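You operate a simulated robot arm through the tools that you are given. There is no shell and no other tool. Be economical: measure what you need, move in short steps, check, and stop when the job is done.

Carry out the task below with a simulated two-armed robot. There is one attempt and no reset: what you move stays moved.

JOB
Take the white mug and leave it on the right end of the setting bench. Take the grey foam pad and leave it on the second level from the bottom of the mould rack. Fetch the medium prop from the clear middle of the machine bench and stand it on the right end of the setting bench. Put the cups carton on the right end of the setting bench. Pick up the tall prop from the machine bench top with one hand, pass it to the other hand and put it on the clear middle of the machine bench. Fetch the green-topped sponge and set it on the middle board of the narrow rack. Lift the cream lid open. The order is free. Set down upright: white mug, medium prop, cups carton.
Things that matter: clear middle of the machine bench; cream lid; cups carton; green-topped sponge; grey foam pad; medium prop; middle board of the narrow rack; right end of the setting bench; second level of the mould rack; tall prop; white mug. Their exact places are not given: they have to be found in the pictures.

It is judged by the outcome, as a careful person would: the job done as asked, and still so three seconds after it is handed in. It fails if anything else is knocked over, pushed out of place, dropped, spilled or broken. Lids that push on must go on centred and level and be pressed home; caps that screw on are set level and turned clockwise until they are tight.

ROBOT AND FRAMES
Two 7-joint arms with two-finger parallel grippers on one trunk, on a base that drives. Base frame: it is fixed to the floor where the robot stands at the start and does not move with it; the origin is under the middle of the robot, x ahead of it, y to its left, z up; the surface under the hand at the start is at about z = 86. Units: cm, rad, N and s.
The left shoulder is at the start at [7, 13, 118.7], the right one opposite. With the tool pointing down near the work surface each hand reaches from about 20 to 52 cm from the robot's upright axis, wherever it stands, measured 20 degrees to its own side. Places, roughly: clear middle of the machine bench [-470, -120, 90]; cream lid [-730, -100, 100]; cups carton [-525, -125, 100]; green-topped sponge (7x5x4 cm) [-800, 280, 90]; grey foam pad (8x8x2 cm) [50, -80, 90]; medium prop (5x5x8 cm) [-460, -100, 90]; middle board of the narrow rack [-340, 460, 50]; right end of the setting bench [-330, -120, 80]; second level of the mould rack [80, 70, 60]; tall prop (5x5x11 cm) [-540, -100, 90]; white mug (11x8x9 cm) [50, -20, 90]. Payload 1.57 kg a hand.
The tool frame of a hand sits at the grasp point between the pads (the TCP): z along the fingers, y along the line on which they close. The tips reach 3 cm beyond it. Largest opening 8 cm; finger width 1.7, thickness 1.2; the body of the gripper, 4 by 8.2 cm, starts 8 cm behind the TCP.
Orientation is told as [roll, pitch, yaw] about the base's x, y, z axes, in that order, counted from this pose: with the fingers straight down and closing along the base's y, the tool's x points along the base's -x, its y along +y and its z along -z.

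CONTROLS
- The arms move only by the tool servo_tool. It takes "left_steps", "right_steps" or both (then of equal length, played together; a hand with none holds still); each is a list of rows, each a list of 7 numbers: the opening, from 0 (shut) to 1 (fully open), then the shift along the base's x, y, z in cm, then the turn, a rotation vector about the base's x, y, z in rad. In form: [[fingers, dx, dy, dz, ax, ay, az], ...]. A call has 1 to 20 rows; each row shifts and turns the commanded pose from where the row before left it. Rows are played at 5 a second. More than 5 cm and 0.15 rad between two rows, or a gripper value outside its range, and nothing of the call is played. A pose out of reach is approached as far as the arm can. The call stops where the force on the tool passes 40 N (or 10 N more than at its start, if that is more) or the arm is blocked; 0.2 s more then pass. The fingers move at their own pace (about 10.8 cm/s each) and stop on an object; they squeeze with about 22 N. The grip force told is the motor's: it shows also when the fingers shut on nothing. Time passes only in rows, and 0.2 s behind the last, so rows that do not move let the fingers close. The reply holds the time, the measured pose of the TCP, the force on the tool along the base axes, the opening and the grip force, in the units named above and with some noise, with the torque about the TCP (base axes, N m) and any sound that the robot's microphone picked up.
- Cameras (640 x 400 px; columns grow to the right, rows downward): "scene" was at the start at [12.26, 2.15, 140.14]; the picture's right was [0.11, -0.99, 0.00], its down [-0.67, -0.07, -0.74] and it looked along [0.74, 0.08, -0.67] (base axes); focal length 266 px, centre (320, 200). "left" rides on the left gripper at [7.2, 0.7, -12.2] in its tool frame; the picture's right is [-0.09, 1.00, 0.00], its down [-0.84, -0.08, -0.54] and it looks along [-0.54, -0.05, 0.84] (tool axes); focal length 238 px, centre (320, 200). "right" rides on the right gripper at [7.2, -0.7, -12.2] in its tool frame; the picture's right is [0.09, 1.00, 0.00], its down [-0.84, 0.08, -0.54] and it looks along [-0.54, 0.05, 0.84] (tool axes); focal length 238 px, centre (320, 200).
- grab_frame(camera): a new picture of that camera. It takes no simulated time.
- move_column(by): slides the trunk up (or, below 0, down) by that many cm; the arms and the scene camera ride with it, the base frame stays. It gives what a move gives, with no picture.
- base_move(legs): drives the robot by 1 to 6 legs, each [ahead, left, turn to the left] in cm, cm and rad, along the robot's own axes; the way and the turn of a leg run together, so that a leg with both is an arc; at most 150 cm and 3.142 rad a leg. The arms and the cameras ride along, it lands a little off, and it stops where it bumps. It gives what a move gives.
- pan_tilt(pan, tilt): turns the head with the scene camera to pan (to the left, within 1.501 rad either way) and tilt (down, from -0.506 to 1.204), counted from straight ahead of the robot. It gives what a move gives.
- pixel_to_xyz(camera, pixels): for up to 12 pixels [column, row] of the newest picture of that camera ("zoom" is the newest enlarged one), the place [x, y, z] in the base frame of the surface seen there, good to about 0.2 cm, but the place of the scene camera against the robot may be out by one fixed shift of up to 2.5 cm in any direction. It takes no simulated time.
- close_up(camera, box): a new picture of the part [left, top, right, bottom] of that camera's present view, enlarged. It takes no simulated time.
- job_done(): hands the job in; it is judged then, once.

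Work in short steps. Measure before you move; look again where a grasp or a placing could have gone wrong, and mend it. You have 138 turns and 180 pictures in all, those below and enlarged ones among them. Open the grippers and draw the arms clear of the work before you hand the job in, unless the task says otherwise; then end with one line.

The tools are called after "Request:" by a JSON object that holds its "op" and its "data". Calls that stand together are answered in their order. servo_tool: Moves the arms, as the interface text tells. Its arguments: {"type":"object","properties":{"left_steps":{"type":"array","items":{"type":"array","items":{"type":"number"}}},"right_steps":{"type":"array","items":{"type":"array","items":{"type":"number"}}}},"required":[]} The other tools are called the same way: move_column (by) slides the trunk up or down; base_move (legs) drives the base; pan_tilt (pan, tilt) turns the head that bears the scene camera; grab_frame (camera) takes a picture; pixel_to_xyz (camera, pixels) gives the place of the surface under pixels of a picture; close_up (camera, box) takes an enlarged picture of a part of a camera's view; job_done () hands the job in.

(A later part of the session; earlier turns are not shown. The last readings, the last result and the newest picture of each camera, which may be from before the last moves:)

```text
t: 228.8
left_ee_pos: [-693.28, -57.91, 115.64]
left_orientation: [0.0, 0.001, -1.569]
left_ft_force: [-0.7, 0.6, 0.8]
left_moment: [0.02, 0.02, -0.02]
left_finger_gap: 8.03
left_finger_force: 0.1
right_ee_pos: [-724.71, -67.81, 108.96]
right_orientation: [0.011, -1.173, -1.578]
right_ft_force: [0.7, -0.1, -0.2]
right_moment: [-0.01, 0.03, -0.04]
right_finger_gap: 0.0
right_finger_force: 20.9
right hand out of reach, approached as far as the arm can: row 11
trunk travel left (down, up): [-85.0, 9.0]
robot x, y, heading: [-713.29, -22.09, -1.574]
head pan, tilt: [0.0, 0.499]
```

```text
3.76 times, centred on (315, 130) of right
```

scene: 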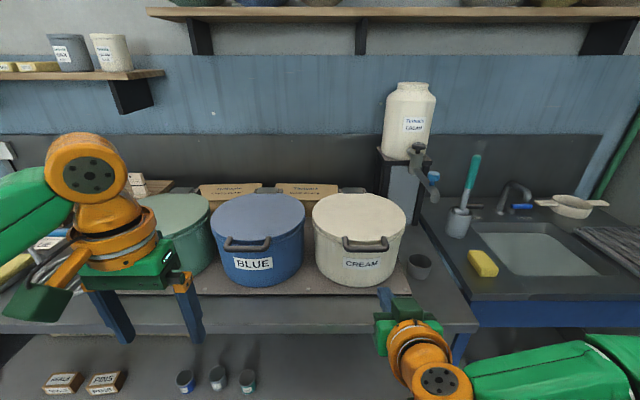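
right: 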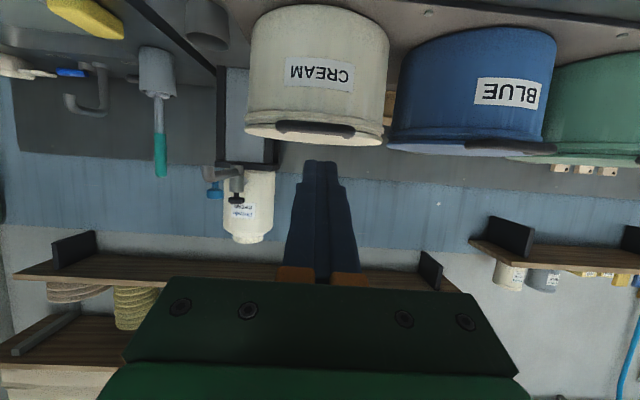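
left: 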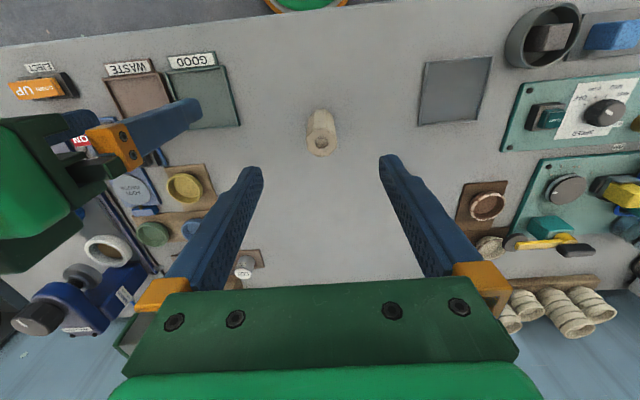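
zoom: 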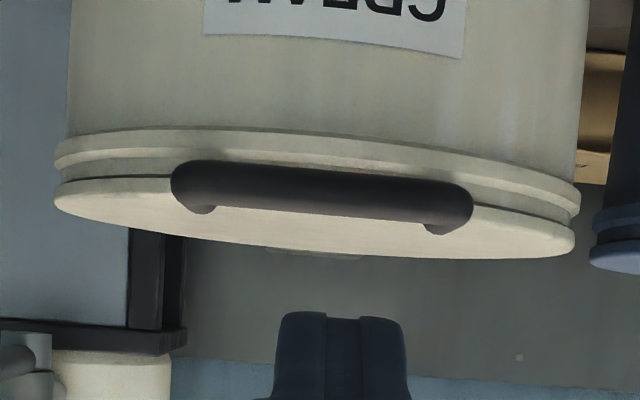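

Bar: x -720..-730.5, front y≈-87.5, z≈102.2–103.6; tub wall at y≈-91. I lower the hand to z≈100.3 and drive 17 cm ahead, stopping the tips short of the bar.

Request:
{"op": "servo_tool", "data": {"right_steps": [[0, -0.6, 0, -3, 0, 0, 0], [0, 0, 0, -3, 0, 0, 0], [0, 0, 0, -2.7, 0, 0, 0], [0, 0, 0, 0, 0, 0, 0]]}}

Request:
{"op": "base_move", "data": {"legs": [[14.5, 0, 0.004]]}}

Request:
{"op": "servo_tool", "data": {"right_steps": [[0, 0, 0, 0, 0, 0, 0]]}}

Request:
{"op": "grab_frame", "data": {"camera": "right"}}

Request:
{"op": "grab_frame", "data": {"camera": "scene"}}

```text
t: 229.8
left_ee_pos: [-693.47, -57.91, 115.63]
left_orientation: [0.001, 0.0, -1.571]
left_ft_force: [-0.6, -0.6, 0.3]
left_moment: [-0.02, -0.02, -0.02]
left_finger_gap: 7.99
left_finger_force: 0.0
right_ee_pos: [-724.01, -67.76, 103.9]
right_orientation: [0.01, -1.171, -1.58]
right_ft_force: [0.3, -0.9, -0.8]
right_moment: [0.01, 0.03, -0.02]
right_finger_gap: 0.03
right_finger_force: 21.7
right hand out of reach, approached as far as the arm can: row 1, 3
trunk travel left (down, up): [-85.0, 9.0]
robot x, y, heading: [-713.25, -22.11, -1.571]
head pan, tilt: [0.0, 0.499]
```

```text
t: 231.1
left_ee_pos: [-693.19, -71.84, 115.74]
left_orientation: [0.001, -0.002, -1.568]
left_ft_force: [-0.6, 0.7, -0.1]
left_moment: [-0.02, -0.05, 0.01]
left_finger_gap: 8.02
left_finger_force: 0.2
right_ee_pos: [-723.73, -81.82, 103.88]
right_orientation: [0.006, -1.17, -1.575]
right_ft_force: [0.5, 0.4, 0.3]
right_moment: [0.03, 0.02, -0.02]
right_finger_gap: 0.02
right_finger_force: 21.9
trunk travel left (down, up): [-85.0, 9.0]
robot x, y, heading: [-713.31, -36.38, -1.576]
head pan, tilt: [0.0, 0.499]
```

```text
t: 231.5
left_ee_pos: [-693.2, -72.2, 115.54]
left_orientation: [-0.001, 0.002, -1.566]
left_ft_force: [-0.4, 0.4, -0.4]
left_moment: [0.01, 0.0, -0.02]
left_finger_gap: 7.98
left_finger_force: 0.0
right_ee_pos: [-723.7, -82.2, 103.75]
right_orientation: [0.007, -1.168, -1.574]
right_ft_force: [-0.2, -0.5, -0.4]
right_moment: [0.03, 0.02, 0.0]
right_finger_gap: 0.0
right_finger_force: 20.9
trunk travel left (down, up): [-85.0, 9.0]
robot x, y, heading: [-713.32, -36.59, -1.567]
head pan, tilt: [0.0, 0.499]
```

```text
67 pictures are left
```

right: 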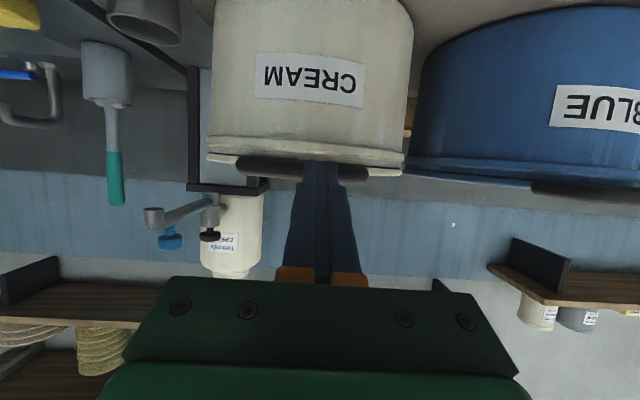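

```text
66 pictures are left
```

scene: 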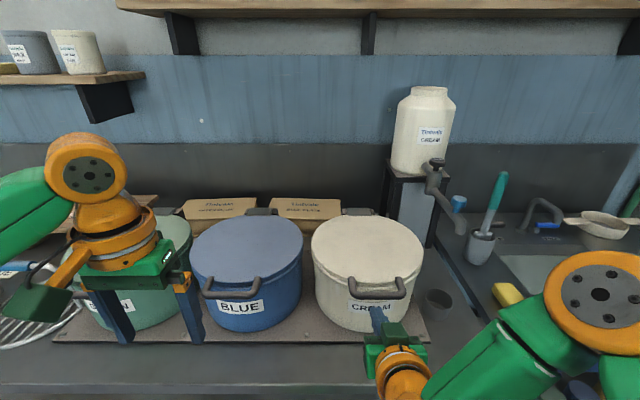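

The arm stops at z=103.75, so I lower the trunk 3.4 cm, then drive 4.5 cm ahead and 1.2 right to bring the tips under the bar.

Request:
{"op": "move_column", "data": {"by": -3.4}}

Request:
{"op": "base_move", "data": {"legs": [[4.4, -1.3, 0]]}}

Request:
{"op": "servo_tool", "data": {"right_steps": [[0, 0, 0, 0, 0, 0, 0]]}}

Request:
{"op": "grab_frame", "data": {"camera": "right"}}

Request:
{"op": "close_up", "data": {"camera": "scene", "box": [280, 200, 460, 360]}}

```text
t: 232.3
left_ee_pos: [-693.28, -72.17, 112.18]
left_orientation: [-0.001, 0.003, -1.567]
left_ft_force: [-0.4, -0.6, 0.0]
left_moment: [0.01, 0.02, 0.0]
left_finger_gap: 8.0
left_finger_force: 0.0
right_ee_pos: [-723.75, -82.23, 100.48]
right_orientation: [0.004, -1.168, -1.573]
right_ft_force: [-0.1, -0.8, 0.3]
right_moment: [-0.05, 0.05, -0.01]
right_finger_gap: 0.0
right_finger_force: 21.4
trunk travel left (down, up): [-81.6, 12.4]
robot x, y, heading: [-714.1, -36.31, -1.569]
head pan, tilt: [0.0, 0.499]
```

```text
t: 233.2
left_ee_pos: [-694.25, -75.76, 112.45]
left_orientation: [-0.002, -0.004, -1.568]
left_ft_force: [0.3, 0.7, 0.4]
left_moment: [-0.05, 0.0, 0.01]
left_finger_gap: 7.99
left_finger_force: 0.0
right_ee_pos: [-724.9, -86.04, 100.74]
right_orientation: [0.002, -1.174, -1.571]
right_ft_force: [0.5, 0.5, -0.3]
right_moment: [-0.04, 0.03, -0.03]
right_finger_gap: 0.0
right_finger_force: 21.7
trunk travel left (down, up): [-81.6, 12.4]
robot x, y, heading: [-714.6, -40.7, -1.571]
head pan, tilt: [0.0, 0.499]
```

```text
t: 233.6
left_ee_pos: [-694.61, -76.72, 112.2]
left_orientation: [0.0, 0.004, -1.567]
left_ft_force: [0.2, -0.6, -0.3]
left_moment: [-0.05, 0.03, 0.01]
left_finger_gap: 8.0
left_finger_force: 0.2
right_ee_pos: [-725.01, -86.62, 100.39]
right_orientation: [0.007, -1.167, -1.574]
right_ft_force: [-0.3, 0.8, 0.5]
right_moment: [-0.05, 0.01, 0.01]
right_finger_gap: 0.0
right_finger_force: 21.7
trunk travel left (down, up): [-81.6, 12.4]
robot x, y, heading: [-714.73, -40.9, -1.569]
head pan, tilt: [0.0, 0.499]
```

```text
65 pictures are left
```

right: 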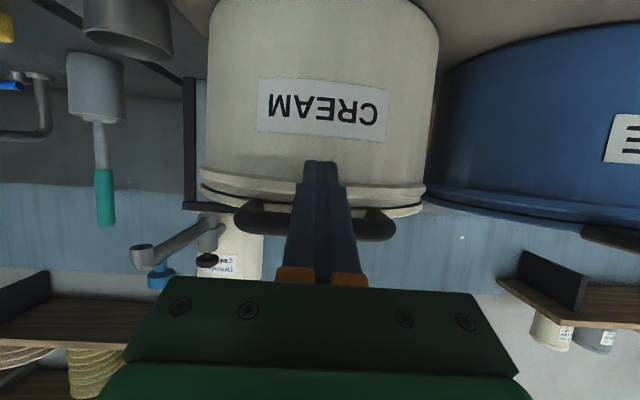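

```text
2.50 times, centred on (370, 280) of scene
```

zoom: 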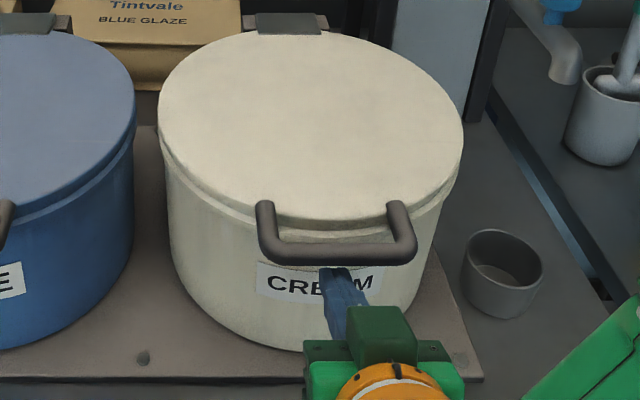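

The fingertips are under the bar. I lift slowly by 3 cm and check force and picture.

Request:
{"op": "servo_tool", "data": {"right_steps": [[0, 0, 0, 1, 0, 0, 0], [0, 0, 0, 1, 0, 0, 0], [0, 0, 0, 1, 0, 0, 0], [0, 0, 0, 1, 0, 0, 0], [0, 0, 0, 0, 0, 0, 0]]}}

Request:
{"op": "close_up", "data": {"camera": "scene", "box": [280, 180, 460, 340]}}

```text
t: 234.8
left_ee_pos: [-694.47, -76.6, 112.25]
left_orientation: [0.0, 0.001, -1.566]
left_ft_force: [-0.5, -0.1, -0.1]
left_moment: [0.02, 0.03, 0.01]
left_finger_gap: 8.0
left_finger_force: 0.0
right_ee_pos: [-725.16, -86.6, 104.43]
right_orientation: [0.007, -1.167, -1.576]
right_ft_force: [-0.3, 0.5, -1.4]
right_moment: [0.01, -0.03, 0.04]
right_finger_gap: 0.0
right_finger_force: 21.5
trunk travel left (down, up): [-81.6, 12.4]
robot x, y, heading: [-714.74, -40.35, -1.565]
head pan, tilt: [0.0, 0.499]
```

```text
2.50 times, centred on (370, 260) of scene
```

zoom: 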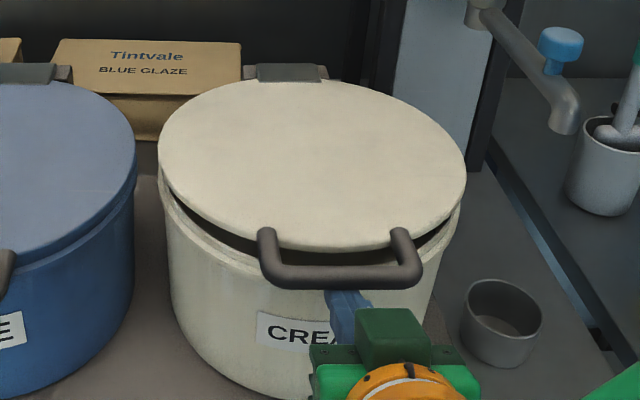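

The lid is opening with little force. I continue along the arc to about 30°.

Request:
{"op": "servo_tool", "data": {"right_steps": [[0, 0, -0.4, 2.1, 0, 0, 0], [0, 0, -0.5, 2.1, 0, 0, 0], [0, 0, -0.7, 2.1, 0, 0, 0], [0, 0, -0.8, 2.1, 0, 0, 0], [0, 0, -1.0, 2.0, 0, 0, 0], [0, 0, -1.1, 2.0, 0, 0, 0], [0, 0, 0, 0, 0, 0, 0]]}}

Request:
{"op": "grab_frame", "data": {"camera": "scene"}}

Request:
{"op": "grab_frame", "data": {"camera": "right"}}

```text
t: 236.4
left_ee_pos: [-694.49, -76.56, 112.21]
left_orientation: [0.0, 0.002, -1.566]
left_ft_force: [-0.9, 0.3, -0.4]
left_moment: [-0.04, 0.01, 0.0]
left_finger_gap: 8.0
left_finger_force: 0.1
right_ee_pos: [-725.11, -91.05, 116.87]
right_orientation: [0.009, -1.169, -1.577]
right_ft_force: [-1.5, 2.9, -0.1]
right_moment: [0.0, 0.0, 0.02]
right_finger_gap: 0.0
right_finger_force: 21.5
trunk travel left (down, up): [-81.6, 12.4]
robot x, y, heading: [-714.82, -40.61, -1.568]
head pan, tilt: [0.0, 0.499]
```

```text
62 pictures are left
```

scene: 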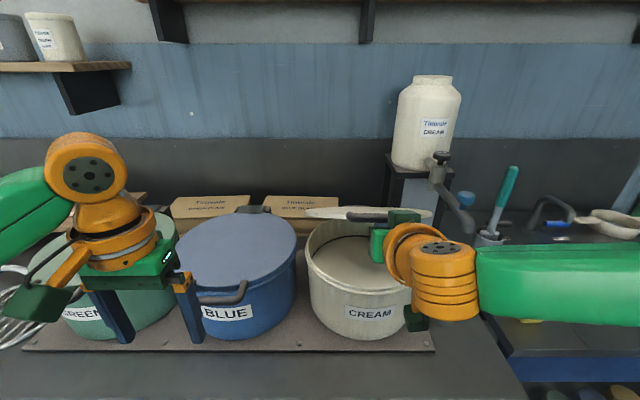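

```text
61 pictures are left
```

right: 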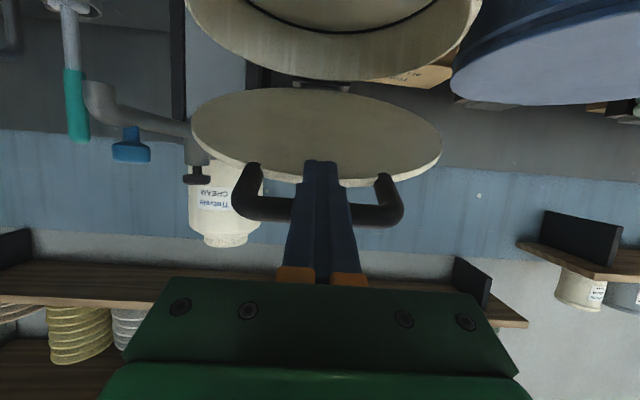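

The lid is at about 30°. I continue with the arm to about 45°, then let the base push ahead.

Request:
{"op": "servo_tool", "data": {"right_steps": [[0, 0, -1.3, 2.1, 0, 0, 0], [0, 0, -1.5, 2.1, 0, 0, 0], [0, 0, -1.7, 2.0, 0, 0, 0], [0, 0, -1.8, 1.8, 0, 0, 0], [0, 0, 0, 0, 0, 0, 0]]}}

Request:
{"op": "base_move", "data": {"legs": [[5, 0, 0]]}}

Request:
{"op": "grab_frame", "data": {"camera": "right"}}

Request:
{"op": "grab_frame", "data": {"camera": "scene"}}

```text
t: 237.6
left_ee_pos: [-694.5, -76.0, 112.44]
left_orientation: [0.001, -0.005, -1.566]
left_ft_force: [0.6, 0.7, 0.1]
left_moment: [-0.01, 0.0, 0.0]
left_finger_gap: 7.98
left_finger_force: 0.0
right_ee_pos: [-725.06, -96.77, 125.26]
right_orientation: [0.008, -1.175, -1.574]
right_ft_force: [-0.2, 7.0, 6.7]
right_moment: [-0.12, -0.02, -0.04]
right_finger_gap: 0.02
right_finger_force: 21.1
trunk travel left (down, up): [-81.6, 12.4]
robot x, y, heading: [-714.73, -40.87, -1.572]
head pan, tilt: [0.0, 0.499]
```

```text
t: 238.5
left_ee_pos: [-694.47, -79.57, 112.42]
left_orientation: [0.001, -0.004, -1.569]
left_ft_force: [0.0, 0.3, 0.9]
left_moment: [-0.04, 0.0, -0.01]
left_finger_gap: 7.97
left_finger_force: 0.0
right_ee_pos: [-725.07, -100.42, 125.52]
right_orientation: [0.009, -1.182, -1.578]
right_ft_force: [0.2, 1.0, -0.3]
right_moment: [0.0, 0.03, 0.03]
right_finger_gap: 0.02
right_finger_force: 22.1
trunk travel left (down, up): [-81.6, 12.4]
robot x, y, heading: [-714.48, -44.12, -1.562]
head pan, tilt: [0.0, 0.499]
stopped in leg 1: the force on the tool passed its limit at 50 N (the readings are from after the stop); the commanded pose is now the measured one
```

```text
60 pictures are left
```

right: 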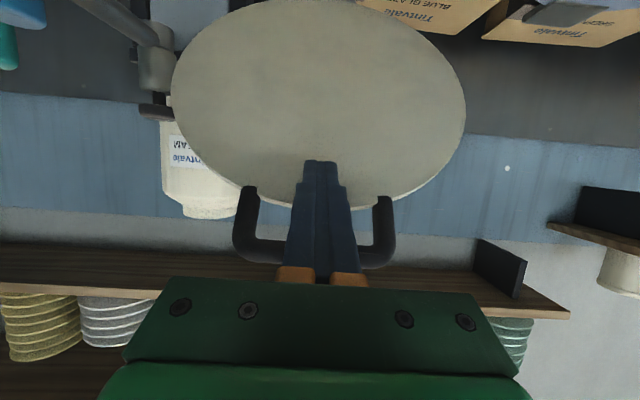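

```text
59 pictures are left
```

scene: 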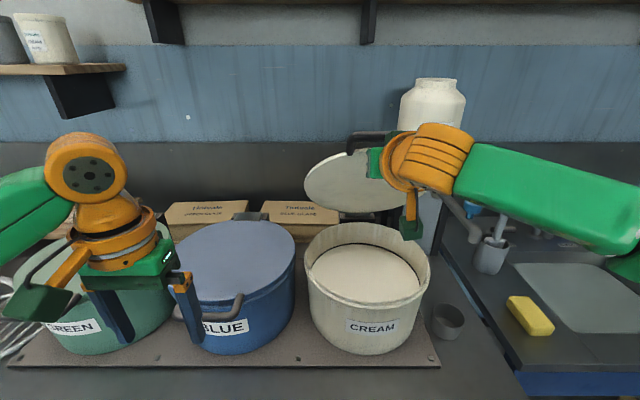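

The lid is at about 55°, with the tips now on its underside. I push up and ahead along the opening direction.

Request:
{"op": "servo_tool", "data": {"right_steps": [[0, 0, -1, 1.5, 0, 0, 0], [0, 0, -1.2, 1.5, 0, 0, 0], [0, 0, -1.4, 1.3, 0, 0, 0], [0, 0, -1.5, 1.1, 0, 0, 0], [0, 0, -1.5, 1, 0, 0, 0], [0, 0, 0, 0, 0, 0, 0]]}}

Request:
{"op": "grab_frame", "data": {"camera": "right"}}

Request:
{"op": "grab_frame", "data": {"camera": "scene"}}

```text
t: 239.9
left_ee_pos: [-694.48, -80.19, 112.2]
left_orientation: [0.0, 0.002, -1.569]
left_ft_force: [0.6, 0.7, 0.4]
left_moment: [0.02, -0.03, 0.0]
left_finger_gap: 8.0
left_finger_force: 0.1
right_ee_pos: [-725.29, -106.62, 130.53]
right_orientation: [0.009, -1.179, -1.575]
right_ft_force: [-0.4, 0.0, -0.4]
right_moment: [0.02, -0.01, 0.01]
right_finger_gap: 0.01
right_finger_force: 21.3
right hand out of reach, approached as far as the arm can: row 5
trunk travel left (down, up): [-81.6, 12.4]
robot x, y, heading: [-714.75, -44.46, -1.567]
head pan, tilt: [0.0, 0.499]
```

```text
58 pictures are left
```

right: 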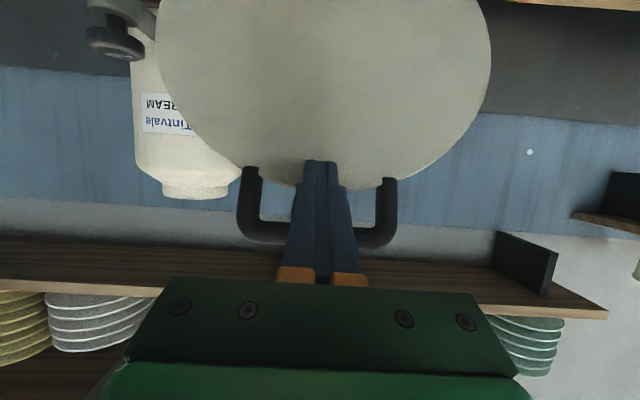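

```text
57 pictures are left
```

scene: 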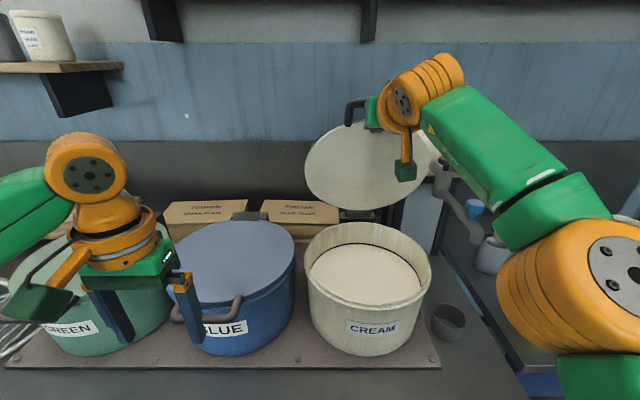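

The lid is steep now. I measure its angle from two points on it.

Request:
{"op": "pixel_to_xyz", "data": {"camera": "scene", "pixels": [[340, 200], [340, 140], [352, 105], [322, 165], [375, 205], [360, 215]]}}

Request:
{"op": "pixel_to_xyz", "data": {"camera": "right", "pixels": [[300, 20], [300, 150], [245, 180], [265, 235], [200, 130], [150, 180]]}}

```text
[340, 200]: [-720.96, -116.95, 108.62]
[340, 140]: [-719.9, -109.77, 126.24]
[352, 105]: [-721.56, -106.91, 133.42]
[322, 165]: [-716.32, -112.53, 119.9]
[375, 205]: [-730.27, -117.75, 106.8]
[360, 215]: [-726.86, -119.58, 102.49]
```

```text
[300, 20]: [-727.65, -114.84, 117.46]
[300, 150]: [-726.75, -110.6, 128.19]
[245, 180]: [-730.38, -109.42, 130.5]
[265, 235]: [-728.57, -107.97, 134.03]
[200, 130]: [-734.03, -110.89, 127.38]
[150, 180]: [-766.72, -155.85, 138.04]
```

The lid is at about 68°. I push ahead with the base in small legs while the tips stay on the underside.

Request:
{"op": "base_move", "data": {"legs": [[4, 0, 0], [4, 0, 0]]}}

Request:
{"op": "grab_frame", "data": {"camera": "scene"}}

Request:
{"op": "pixel_to_xyz", "data": {"camera": "scene", "pixels": [[335, 200], [335, 150], [335, 130], [340, 110]]}}

```text
t: 241.3
left_ee_pos: [-694.51, -87.64, 112.37]
left_orientation: [0.0, -0.004, -1.57]
left_ft_force: [-1.0, 0.5, -0.5]
left_moment: [-0.08, -0.02, 0.0]
left_finger_gap: 7.99
left_finger_force: 0.0
right_ee_pos: [-725.19, -113.9, 130.88]
right_orientation: [0.011, -1.182, -1.577]
right_ft_force: [0.4, 0.9, 1.0]
right_moment: [-0.02, 0.0, 0.01]
right_finger_gap: 0.0
right_finger_force: 21.6
trunk travel left (down, up): [-81.6, 12.4]
robot x, y, heading: [-714.73, -52.34, -1.567]
head pan, tilt: [0.0, 0.499]
```

```text
56 pictures are left
```

scene: 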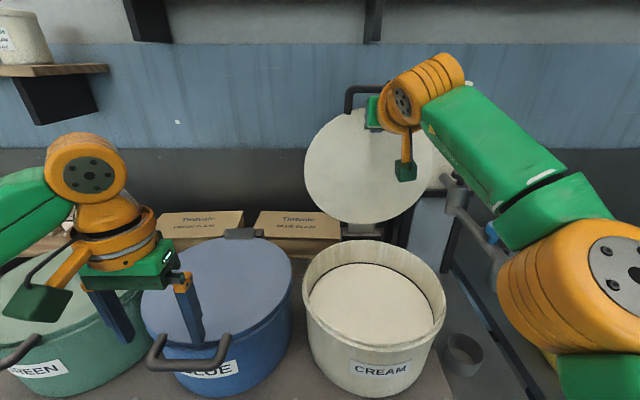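

```text
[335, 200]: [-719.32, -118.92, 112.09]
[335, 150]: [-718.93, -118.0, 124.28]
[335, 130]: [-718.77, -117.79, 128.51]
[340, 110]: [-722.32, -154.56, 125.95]
```

It is at about 86°. I push 5–6 cm further to get past vertical.

Request:
{"op": "base_move", "data": {"legs": [[3, 0, 0], [3, 0, 0]]}}

Request:
{"op": "grab_frame", "data": {"camera": "scene"}}

Request:
{"op": "pixel_to_xyz", "data": {"camera": "scene", "pixels": [[335, 210], [335, 160], [335, 140], [330, 180]]}}

```text
t: 242.6
left_ee_pos: [-694.46, -93.88, 112.33]
left_orientation: [0.0, -0.002, -1.569]
left_ft_force: [0.9, 0.1, -0.1]
left_moment: [-0.02, -0.02, 0.03]
left_finger_gap: 7.98
left_finger_force: 0.0
right_ee_pos: [-725.26, -120.24, 130.79]
right_orientation: [0.01, -1.18, -1.578]
right_ft_force: [-1.5, 0.0, 0.0]
right_moment: [-0.02, 0.01, 0.05]
right_finger_gap: 0.0
right_finger_force: 21.4
trunk travel left (down, up): [-81.6, 12.4]
robot x, y, heading: [-714.73, -58.49, -1.571]
head pan, tilt: [0.0, 0.499]
```

```text
55 pictures are left
```

scene: 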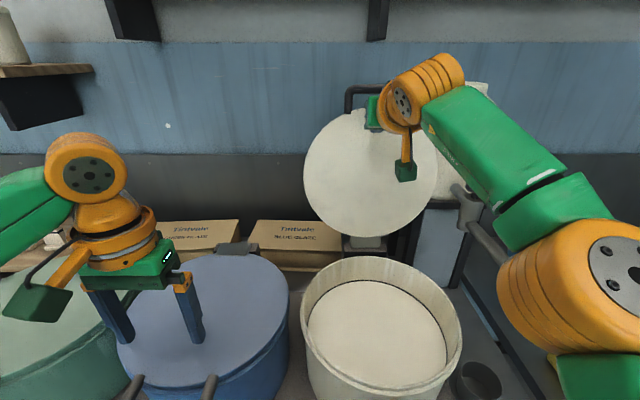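

```text
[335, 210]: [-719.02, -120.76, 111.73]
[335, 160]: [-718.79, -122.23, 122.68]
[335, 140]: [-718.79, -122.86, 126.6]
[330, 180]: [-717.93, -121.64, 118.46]
```

About 98° now. One more 3 cm push, then I draw back and see whether it stays.

Request:
{"op": "base_move", "data": {"legs": [[3, 0, 0]]}}

Request:
{"op": "base_move", "data": {"legs": [[-14, 0, 0]]}}

Request:
{"op": "grab_frame", "data": {"camera": "scene"}}

Request:
{"op": "pixel_to_xyz", "data": {"camera": "scene", "pixels": [[335, 200], [335, 150], [335, 135], [330, 175]]}}

```text
t: 243.4
left_ee_pos: [-694.59, -95.35, 112.49]
left_orientation: [0.001, -0.005, -1.57]
left_ft_force: [0.0, 0.1, 0.8]
left_moment: [0.0, 0.0, 0.0]
left_finger_gap: 7.98
left_finger_force: 0.0
right_ee_pos: [-725.19, -121.47, 131.08]
right_orientation: [0.007, -1.176, -1.577]
right_ft_force: [0.6, 12.1, 0.1]
right_moment: [0.02, -0.08, -0.06]
right_finger_gap: 0.0
right_finger_force: 21.3
trunk travel left (down, up): [-81.6, 12.4]
robot x, y, heading: [-714.88, -60.23, -1.571]
head pan, tilt: [0.0, 0.499]
stopped in leg 1: the force on the tool passed its limit at 164 N (the readings are from after the stop); the commanded pose is now the measured one
```

```text
t: 244.8
left_ee_pos: [-694.56, -82.33, 112.16]
left_orientation: [-0.001, 0.004, -1.571]
left_ft_force: [0.4, 0.3, 0.5]
left_moment: [0.01, -0.01, -0.01]
left_finger_gap: 7.99
left_finger_force: 0.0
right_ee_pos: [-725.11, -108.64, 130.3]
right_orientation: [0.008, -1.169, -1.578]
right_ft_force: [-0.5, 0.4, -0.4]
right_moment: [-0.02, 0.02, 0.0]
right_finger_gap: 0.0
right_finger_force: 21.5
trunk travel left (down, up): [-81.6, 12.4]
robot x, y, heading: [-714.66, -46.2, -1.571]
head pan, tilt: [0.0, 0.499]
```

```text
54 pictures are left
```

scene: 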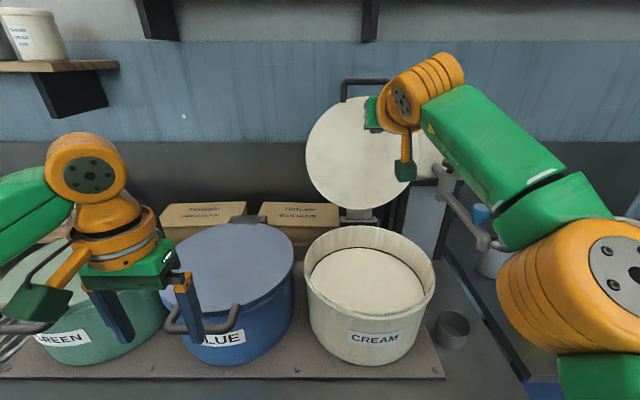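

```text
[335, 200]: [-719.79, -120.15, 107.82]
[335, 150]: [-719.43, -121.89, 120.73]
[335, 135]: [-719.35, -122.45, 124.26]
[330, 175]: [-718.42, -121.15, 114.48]
```

The lid stays open at about 98°, against its stop, and the tub hasn't shifted. I back off, fold the right arm to a neutral pose, and turn toward the sponge's place.

Request:
{"op": "base_move", "data": {"legs": [[-50, 0, 0]]}}

Request:
{"op": "servo_tool", "data": {"right_steps": [[0.5, 0, 2, -1, 0.13, 0, 0], [0.5, 0, 2, -1, 0.13, 0, 0], [0.5, 0, 2, -1, 0.13, 0, 0], [0.5, 0, 2, -1, 0.13, 0, 0], [1, 0, 2, -1, 0.13, 0, 0], [1, 0, 2, -1, 0.13, 0, 0], [1, 0, 2, -1, 0.13, 0, 0], [1, 0, 3, -1, 0.13, 0, 0], [1, 0, 4, -2, 0.13, 0, 0], [1, 0, 4, -2, 0, 0, 0]]}}

Request:
{"op": "base_move", "data": {"legs": [[0, 0, -1.57], [0, 0, -1.0]]}}

Request:
{"op": "pan_tilt", "data": {"pan": 0, "tilt": 0.3}}

Request:
{"op": "grab_frame", "data": {"camera": "scene"}}

```text
t: 247.7
left_ee_pos: [-694.61, -32.26, 112.03]
left_orientation: [0.0, 0.004, -1.571]
left_ft_force: [0.2, 0.1, 0.5]
left_moment: [-0.01, -0.03, 0.02]
left_finger_gap: 8.01
left_finger_force: 0.1
right_ee_pos: [-725.18, -58.49, 130.44]
right_orientation: [0.01, -1.167, -1.58]
right_ft_force: [-0.1, -0.4, 0.0]
right_moment: [0.01, 0.04, 0.0]
right_finger_gap: 0.0
right_finger_force: 21.5
trunk travel left (down, up): [-81.6, 12.4]
robot x, y, heading: [-714.51, 3.8, -1.57]
head pan, tilt: [0.0, 0.499]
```

```text
t: 249.9
left_ee_pos: [-694.65, -31.78, 112.34]
left_orientation: [0.003, 0.002, -1.571]
left_ft_force: [-0.2, -0.7, 0.8]
left_moment: [-0.02, 0.0, 0.0]
left_finger_gap: 8.01
left_finger_force: 0.0
right_ee_pos: [-725.95, -32.08, 116.86]
right_orientation: [0.006, -0.001, -1.578]
right_ft_force: [0.1, 0.2, -1.3]
right_moment: [-0.01, 0.03, -0.04]
right_finger_gap: 8.0
right_finger_force: 0.1
right hand out of reach, approached as far as the arm can: row 3, 5, 6, 7, 8
trunk travel left (down, up): [-81.6, 12.4]
robot x, y, heading: [-714.53, 3.7, -1.574]
head pan, tilt: [0.0, 0.499]
```

```text
t: 256.6
left_ee_pos: [-751.4, 22.01, 112.16]
left_orientation: [0.0, 0.002, 2.17]
left_ft_force: [0.5, -0.9, 0.1]
left_moment: [0.0, -0.01, 0.03]
left_finger_gap: 8.0
left_finger_force: 0.0
right_ee_pos: [-725.64, 39.77, 116.92]
right_orientation: [0.003, 0.0, 2.166]
right_ft_force: [-0.8, -0.1, 0.2]
right_moment: [0.01, 0.03, 0.0]
right_finger_gap: 8.0
right_finger_force: 0.1
trunk travel left (down, up): [-81.6, 12.4]
robot x, y, heading: [-715.18, 3.72, 2.166]
head pan, tilt: [0.0, 0.499]
```

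```text
t: 257.3
left_ee_pos: [-751.31, 22.02, 112.16]
left_orientation: [0.0, 0.003, 2.169]
left_ft_force: [-0.1, -0.5, -1.3]
left_moment: [0.03, 0.01, 0.02]
left_finger_gap: 7.99
left_finger_force: 0.0
right_ee_pos: [-725.53, 39.8, 116.68]
right_orientation: [0.002, -0.001, 2.163]
right_ft_force: [0.7, 0.3, -0.1]
right_moment: [0.0, 0.0, -0.02]
right_finger_gap: 7.98
right_finger_force: 0.1
trunk travel left (down, up): [-81.6, 12.4]
robot x, y, heading: [-714.37, 3.9, 2.164]
head pan, tilt: [0.0, 0.3]
```

```text
53 pictures are left
```

scene: 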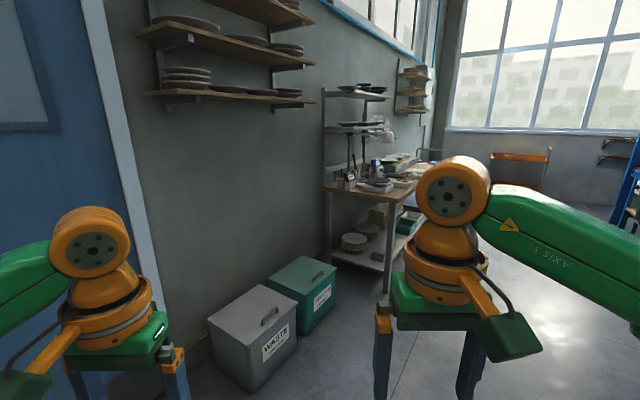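

A bench with shelves stands by the far wall, at (370,190). I measure it and the bins for the route.

Request:
{"op": "pixel_to_xyz", "data": {"camera": "scene", "pixels": [[388, 203], [340, 190], [400, 190], [325, 262], [290, 295], [335, 268], [390, 270], [410, 160], [500, 190], [420, 380]]}}

Request:
{"op": "close_up", "data": {"camera": "scene", "box": [310, 70, 440, 290]}}

```text
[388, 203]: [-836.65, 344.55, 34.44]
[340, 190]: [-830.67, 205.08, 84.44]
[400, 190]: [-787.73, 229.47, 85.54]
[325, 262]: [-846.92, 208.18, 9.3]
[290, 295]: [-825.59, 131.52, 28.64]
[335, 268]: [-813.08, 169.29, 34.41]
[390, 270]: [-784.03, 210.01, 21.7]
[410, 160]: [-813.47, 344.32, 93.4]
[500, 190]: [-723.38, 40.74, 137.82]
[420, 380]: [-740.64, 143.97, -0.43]
```

```text
1.82 times, centred on (375, 180) of scene
```

zoom: 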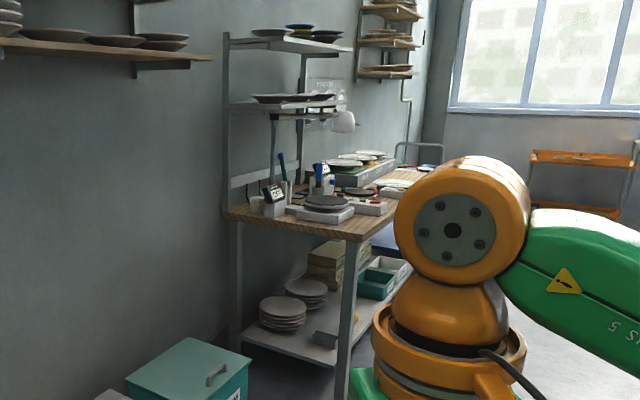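

The bench runs from y≈205 on, front x≈-784, top ≈85. I turn to face -x and sidestep toward y≈145 first, then look.

Request:
{"op": "base_move", "data": {"legs": [[0, 0, 0.977], [0, -140, 0]]}}

Request:
{"op": "pan_tilt", "data": {"pan": -0.9, "tilt": 0.4}}

Request:
{"op": "grab_frame", "data": {"camera": "scene"}}

```text
t: 266.8
left_ee_pos: [-751.71, 122.33, 112.31]
left_orientation: [-0.002, 0.003, -3.122]
left_ft_force: [-0.1, 0.4, -0.3]
left_moment: [-0.02, -0.01, 0.01]
left_finger_gap: 8.01
left_finger_force: 0.0
right_ee_pos: [-752.62, 153.65, 116.89]
right_orientation: [0.001, 0.0, -3.125]
right_ft_force: [0.2, 0.2, -0.5]
right_moment: [0.03, 0.02, 0.01]
right_finger_gap: 7.99
right_finger_force: 0.1
trunk travel left (down, up): [-81.6, 12.4]
robot x, y, heading: [-716.0, 143.15, -3.126]
head pan, tilt: [0.0, 0.3]
```

```text
t: 268.0
left_ee_pos: [-751.77, 122.28, 112.23]
left_orientation: [0.001, 0.001, -3.121]
left_ft_force: [0.6, -0.4, -0.4]
left_moment: [0.06, 0.02, 0.01]
left_finger_gap: 8.01
left_finger_force: 0.1
right_ee_pos: [-752.5, 153.7, 116.83]
right_orientation: [0.002, 0.0, -3.125]
right_ft_force: [0.8, 0.6, 0.0]
right_moment: [-0.01, 0.0, -0.02]
right_finger_gap: 8.0
right_finger_force: 0.1
trunk travel left (down, up): [-81.6, 12.4]
robot x, y, heading: [-716.55, 142.91, -3.125]
head pan, tilt: [-0.901, 0.4]
```

```text
51 pictures are left
```

scene: 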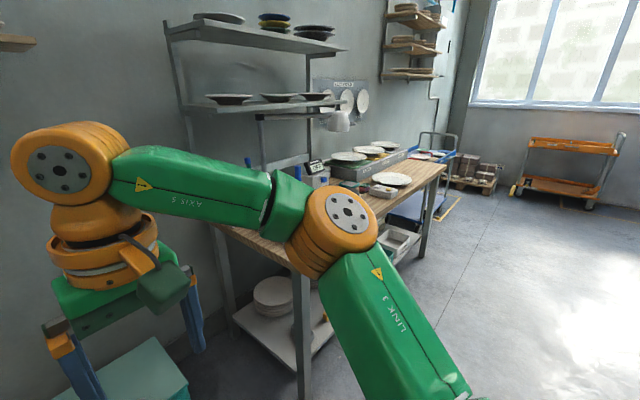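

The way is clear. I sidestep another 130 cm and look at the bench.

Request:
{"op": "base_move", "data": {"legs": [[0, -130, -0.015]]}}

Request:
{"op": "pan_tilt", "data": {"pan": 0, "tilt": 0.5}}

Request:
{"op": "grab_frame", "data": {"camera": "scene"}}

Request:
{"op": "grab_frame", "data": {"camera": "right"}}

```text
t: 274.5
left_ee_pos: [-753.43, 253.39, 112.24]
left_orientation: [-0.001, 0.003, -3.136]
left_ft_force: [0.2, 0.4, -0.9]
left_moment: [0.02, 0.0, -0.01]
left_finger_gap: 7.98
left_finger_force: 0.2
right_ee_pos: [-753.85, 284.67, 116.74]
right_orientation: [0.002, -0.001, -3.14]
right_ft_force: [-0.5, -0.4, -0.2]
right_moment: [0.01, 0.01, 0.0]
right_finger_gap: 8.01
right_finger_force: 0.0
trunk travel left (down, up): [-81.6, 12.4]
robot x, y, heading: [-717.94, 273.69, -3.136]
head pan, tilt: [-0.901, 0.4]
```

```text
t: 275.7
left_ee_pos: [-753.43, 253.39, 112.08]
left_orientation: [0.001, 0.002, -3.136]
left_ft_force: [0.4, -0.5, -0.7]
left_moment: [-0.02, -0.01, 0.0]
left_finger_gap: 8.0
left_finger_force: 0.1
right_ee_pos: [-753.79, 284.69, 116.77]
right_orientation: [0.001, -0.001, -3.14]
right_ft_force: [-0.5, -0.2, -0.1]
right_moment: [0.01, -0.01, 0.02]
right_finger_gap: 8.01
right_finger_force: 0.1
trunk travel left (down, up): [-81.6, 12.4]
robot x, y, heading: [-717.7, 273.68, -3.14]
head pan, tilt: [0.0, 0.499]
```

```text
50 pictures are left
```

scene: 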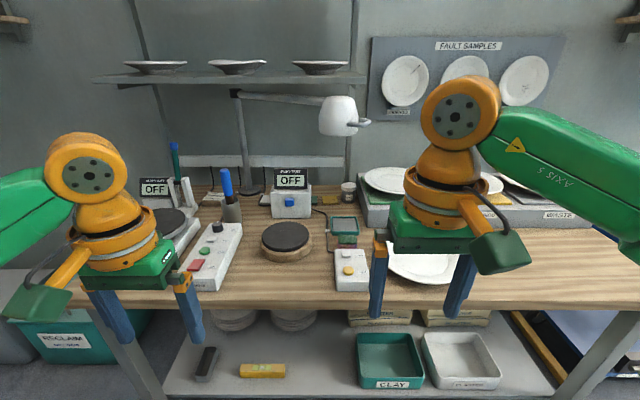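

```text
49 pictures are left
```

right: 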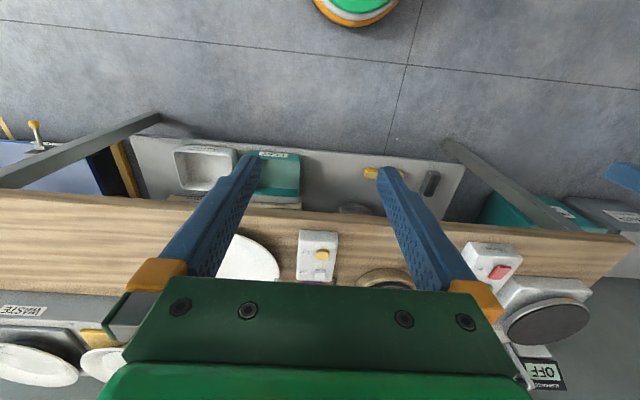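

A green-topped block shows at (344,228) in the scene. I zoom to check that it is the sponge.

Request:
{"op": "close_up", "data": {"camera": "scene", "box": [240, 150, 440, 300]}}

Request:
{"op": "pixel_to_xyz", "data": {"camera": "zoom", "pixels": [[310, 225], [370, 225], [318, 250], [375, 255], [340, 262], [340, 235], [390, 200], [350, 330], [270, 260], [420, 330], [200, 170], [345, 280]]}}

```text
2.67 times, centred on (340, 225) of scene
```

zoom: 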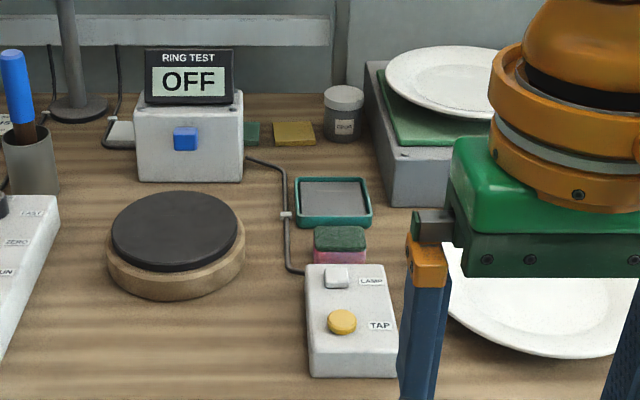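

```text
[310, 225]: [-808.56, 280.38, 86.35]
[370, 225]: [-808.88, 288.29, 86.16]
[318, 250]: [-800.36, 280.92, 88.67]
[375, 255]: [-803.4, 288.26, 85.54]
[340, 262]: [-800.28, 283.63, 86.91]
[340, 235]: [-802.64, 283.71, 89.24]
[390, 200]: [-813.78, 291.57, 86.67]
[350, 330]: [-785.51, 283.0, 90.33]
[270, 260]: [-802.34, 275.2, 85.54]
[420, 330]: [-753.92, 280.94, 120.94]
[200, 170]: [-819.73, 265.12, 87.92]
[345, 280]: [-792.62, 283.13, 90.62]
```

That is the sponge, green over pink, at about (-802.5,284), between the LAMP/TAP box and the green tray. I raise the left hand, drive up to the bench, and view it with the right hand camera.

Request:
{"op": "servo_tool", "data": {"left_steps": [[1, 2, 0, 4, 0, 0, 0], [1, 2, 0, 4, 0, 0, 0], [1, 0, 0, 4, 0, 0, 0]], "right_steps": [[1, 0, 0, 0, 0, 0, 0], [1, 0, 0, 0, 0, 0, 0], [1, 0, 0, 0, 0, 0, 0]]}}

Request:
{"op": "base_move", "data": {"legs": [[41, 2, 0]]}}

Request:
{"op": "grab_frame", "data": {"camera": "right"}}

Request:
{"op": "pan_tilt", "data": {"pan": -0.1, "tilt": 0.7}}

Request:
{"op": "grab_frame", "data": {"camera": "scene"}}

```text
t: 276.5
left_ee_pos: [-749.18, 253.58, 124.23]
left_orientation: [-0.001, 0.0, -3.138]
left_ft_force: [-0.1, -0.3, -0.3]
left_moment: [-0.01, -0.02, -0.01]
left_finger_gap: 8.0
left_finger_force: 0.1
right_ee_pos: [-753.75, 284.83, 116.72]
right_orientation: [0.004, -0.001, -3.14]
right_ft_force: [-0.2, 0.6, -0.2]
right_moment: [0.01, 0.03, -0.03]
right_finger_gap: 8.03
right_finger_force: 0.0
trunk travel left (down, up): [-81.6, 12.4]
robot x, y, heading: [-717.52, 273.51, -3.135]
head pan, tilt: [0.0, 0.499]
```

```text
t: 279.1
left_ee_pos: [-790.18, 251.19, 124.33]
left_orientation: [0.0, 0.002, -3.135]
left_ft_force: [0.5, 0.7, -0.3]
left_moment: [0.0, 0.01, -0.01]
left_finger_gap: 7.99
left_finger_force: 0.1
right_ee_pos: [-794.7, 282.52, 116.85]
right_orientation: [0.001, -0.002, -3.139]
right_ft_force: [0.0, -0.7, -0.6]
right_moment: [-0.01, -0.01, 0.01]
right_finger_gap: 7.99
right_finger_force: 0.0
trunk travel left (down, up): [-81.6, 12.4]
robot x, y, heading: [-758.37, 271.51, -3.141]
head pan, tilt: [0.0, 0.499]
```

```text
47 pictures are left
```

right: 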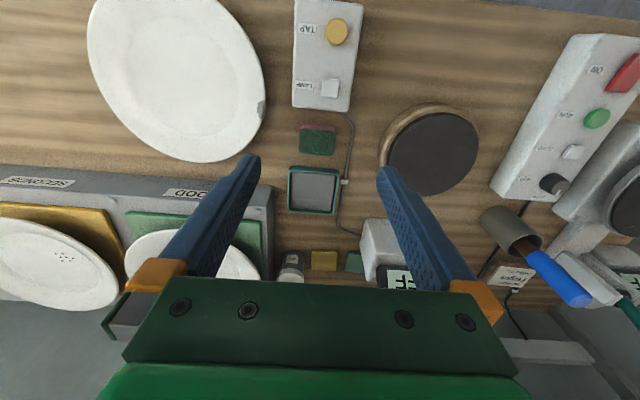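

```text
t: 279.8
left_ee_pos: [-790.31, 251.2, 124.28]
left_orientation: [0.0, 0.003, -3.134]
left_ft_force: [0.1, 0.1, 0.5]
left_moment: [0.0, 0.04, -0.01]
left_finger_gap: 8.0
left_finger_force: 0.1
right_ee_pos: [-794.85, 282.48, 116.85]
right_orientation: [0.002, 0.001, -3.14]
right_ft_force: [0.2, 0.3, -1.3]
right_moment: [-0.01, -0.01, 0.0]
right_finger_gap: 8.01
right_finger_force: 0.0
trunk travel left (down, up): [-81.6, 12.4]
robot x, y, heading: [-758.63, 271.58, -3.135]
head pan, tilt: [-0.099, 0.7]
```

```text
46 pictures are left
```

scene: 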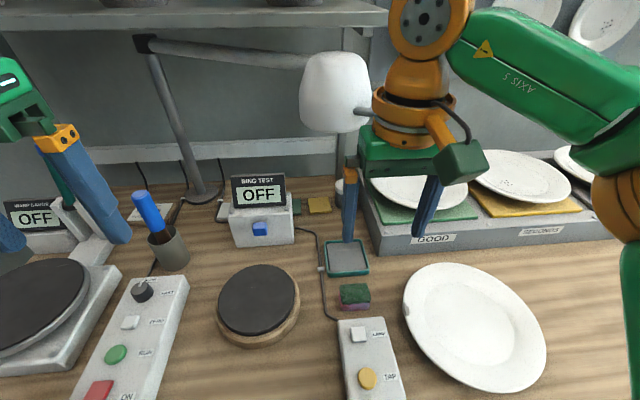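

The sponge is at (318,140) in the right picture, with the cable at (350,150). I measure corners and neighbours.

Request:
{"op": "close_up", "data": {"camera": "right", "box": [260, 90, 400, 240]}}

Request:
{"op": "pixel_to_xyz", "data": {"camera": "right", "pixels": [[301, 127], [334, 131], [333, 153], [301, 151], [318, 142], [318, 128], [352, 130], [345, 165], [318, 170], [318, 105], [262, 120], [340, 125]]}}

```text
2.67 times, centred on (330, 165) of right
```

zoom: 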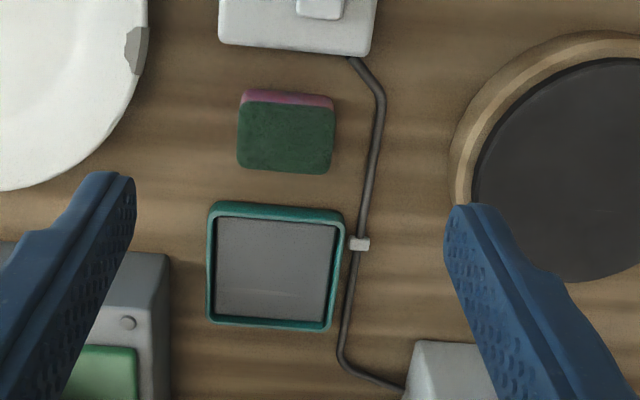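

```text
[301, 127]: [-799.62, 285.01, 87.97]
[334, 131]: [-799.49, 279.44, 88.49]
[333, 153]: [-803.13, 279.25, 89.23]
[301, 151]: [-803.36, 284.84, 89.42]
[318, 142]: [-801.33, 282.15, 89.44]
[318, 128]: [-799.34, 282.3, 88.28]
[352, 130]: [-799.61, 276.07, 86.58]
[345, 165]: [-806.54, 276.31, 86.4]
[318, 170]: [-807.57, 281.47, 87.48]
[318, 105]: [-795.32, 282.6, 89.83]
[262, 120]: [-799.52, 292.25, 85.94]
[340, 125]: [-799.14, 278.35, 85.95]
```

The sponge spans y 278.9–285.3, x -799..-804, top 89.4; the cable is at y≈276.4. I come down pitched -0.4, opening 7.4 cm, to z≈95 and check.

Request:
{"op": "servo_tool", "data": {"right_steps": [[0.93, -1.5, -0.1, -4, 0, 0.1, 0], [0.93, -1.5, -0.1, -4, 0, 0.1, 0], [0.93, -1.5, -0.1, -4, 0, 0.1, 0], [0.93, -1.4, -0.1, -4, 0, 0.1, 0], [0.93, 0, 0, -3, 0, 0, 0], [0.93, 0, 0, -3, 0, 0, 0], [0.93, 0, 0, 0, 0, 0, 0]]}}

Request:
{"op": "grab_frame", "data": {"camera": "right"}}

```text
t: 281.4
left_ee_pos: [-790.39, 251.17, 124.18]
left_orientation: [0.0, 0.001, -3.135]
left_ft_force: [0.2, -0.8, -0.3]
left_moment: [0.0, -0.01, -0.01]
left_finger_gap: 8.01
left_finger_force: 0.1
right_ee_pos: [-800.75, 282.06, 94.76]
right_orientation: [0.001, -0.399, -3.137]
right_ft_force: [-0.1, -0.1, 0.5]
right_moment: [0.0, -0.01, 0.0]
right_finger_gap: 7.46
right_finger_force: 0.1
trunk travel left (down, up): [-81.6, 12.4]
robot x, y, heading: [-758.52, 271.45, -3.137]
head pan, tilt: [-0.099, 0.7]
```

```text
44 pictures are left
```

right: 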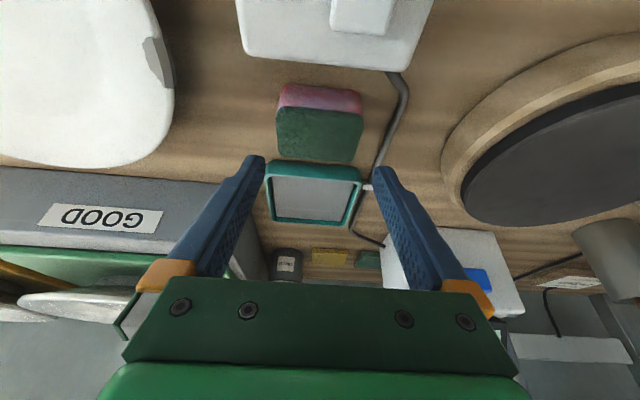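

It is centred. I go down 4.9 cm and close.

Request:
{"op": "servo_tool", "data": {"right_steps": [[0.93, 0, 0, -2.5, 0, 0, 0], [0.93, 0, 0, -2.3, 0, 0, 0], [0.93, 0, 0, 0, 0, 0, 0], [0.4, 0, 0, 0, 0, 0, 0], [0.4, 0, 0, 0, 0, 0, 0], [0.4, 0, 0, 0, 0, 0, 0]]}}

Request:
{"op": "grab_frame", "data": {"camera": "right"}}

```text
t: 282.8
left_ee_pos: [-790.36, 251.22, 124.08]
left_orientation: [-0.001, 0.002, -3.134]
left_ft_force: [-0.6, -0.5, -1.0]
left_moment: [-0.02, -0.01, -0.03]
left_finger_gap: 8.01
left_finger_force: 0.0
right_ee_pos: [-800.81, 282.1, 89.93]
right_orientation: [0.002, -0.4, -3.137]
right_ft_force: [-0.3, -0.6, -0.4]
right_moment: [-0.01, 0.02, 0.0]
right_finger_gap: 5.89
right_finger_force: 22.1
trunk travel left (down, up): [-81.6, 12.4]
robot x, y, heading: [-759.05, 271.81, -3.135]
head pan, tilt: [-0.099, 0.7]
```

```text
43 pictures are left
```

right: 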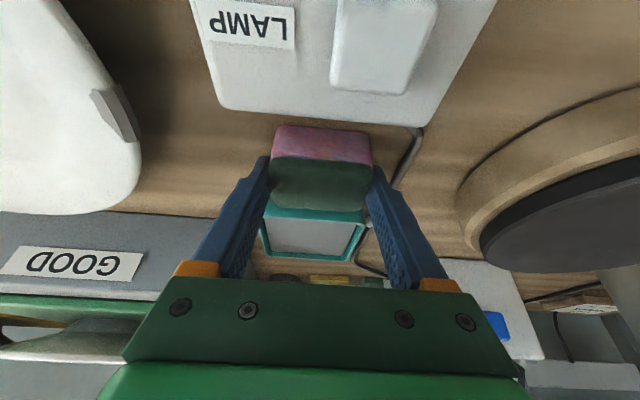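

The sponge is gripped (gap 5.9). I lift it, back off and turn toward the narrow rack to see the way.

Request:
{"op": "servo_tool", "data": {"right_steps": [[0.4, 0, 0, 3, 0, 0, 0], [0.4, 0, 0, 4, 0, 0, 0], [0.4, 0, 0, 4, 0, 0, 0], [0.4, 0, 0, 4, 0, 0, 0], [0.4, 0, 0, 4, 0, 0, 0]]}}

Request:
{"op": "base_move", "data": {"legs": [[-50, 0, 0], [0, 0, -2.7]]}}

Request:
{"op": "pan_tilt", "data": {"pan": 0, "tilt": 0.2}}

Request:
{"op": "grab_frame", "data": {"camera": "scene"}}

```text
t: 284.0
left_ee_pos: [-790.26, 251.09, 124.26]
left_orientation: [-0.002, 0.001, -3.134]
left_ft_force: [-0.5, 0.1, -0.6]
left_moment: [-0.02, 0.03, 0.03]
left_finger_gap: 7.99
left_finger_force: 0.1
right_ee_pos: [-800.69, 282.04, 109.18]
right_orientation: [0.0, -0.402, -3.135]
right_ft_force: [0.2, -0.3, -0.3]
right_moment: [-0.02, -0.03, 0.01]
right_finger_gap: 5.9
right_finger_force: 21.9
trunk travel left (down, up): [-81.6, 12.4]
robot x, y, heading: [-758.83, 271.49, -3.137]
head pan, tilt: [-0.099, 0.7]
```

```text
t: 293.3
left_ee_pos: [-689.78, 303.97, 124.18]
left_orientation: [0.0, 0.001, 0.461]
left_ft_force: [0.3, -0.2, 0.7]
left_moment: [-0.01, 0.0, 0.03]
left_finger_gap: 7.98
left_finger_force: 0.0
right_ee_pos: [-667.04, 280.73, 109.08]
right_orientation: [0.0, -0.4, 0.458]
right_ft_force: [-0.6, 0.3, -0.8]
right_moment: [-0.02, 0.0, 0.0]
right_finger_gap: 5.91
right_finger_force: 21.2
trunk travel left (down, up): [-81.6, 12.4]
robot x, y, heading: [-709.51, 271.87, 0.459]
head pan, tilt: [-0.099, 0.7]
```

```text
t: 294.2
left_ee_pos: [-689.81, 304.05, 124.3]
left_orientation: [-0.001, 0.002, 0.461]
left_ft_force: [0.0, 0.6, 0.2]
left_moment: [0.0, 0.0, -0.02]
left_finger_gap: 8.01
left_finger_force: 0.1
right_ee_pos: [-666.92, 280.76, 109.04]
right_orientation: [-0.001, -0.399, 0.456]
right_ft_force: [-0.3, -0.5, -0.6]
right_moment: [-0.01, 0.0, -0.01]
right_finger_gap: 5.89
right_finger_force: 22.1
trunk travel left (down, up): [-81.6, 12.4]
robot x, y, heading: [-709.39, 272.04, 0.463]
head pan, tilt: [0.0, 0.201]
```

```text
42 pictures are left
```

scene: 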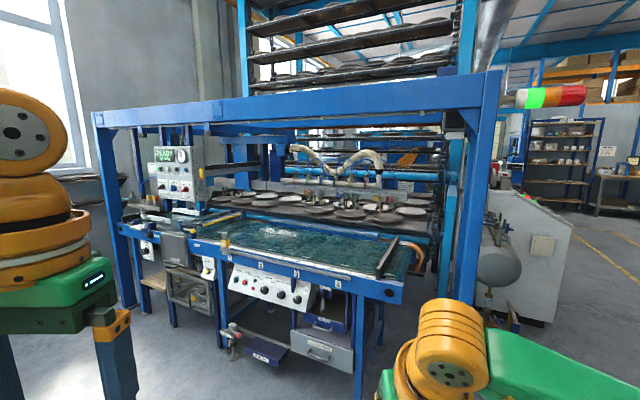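

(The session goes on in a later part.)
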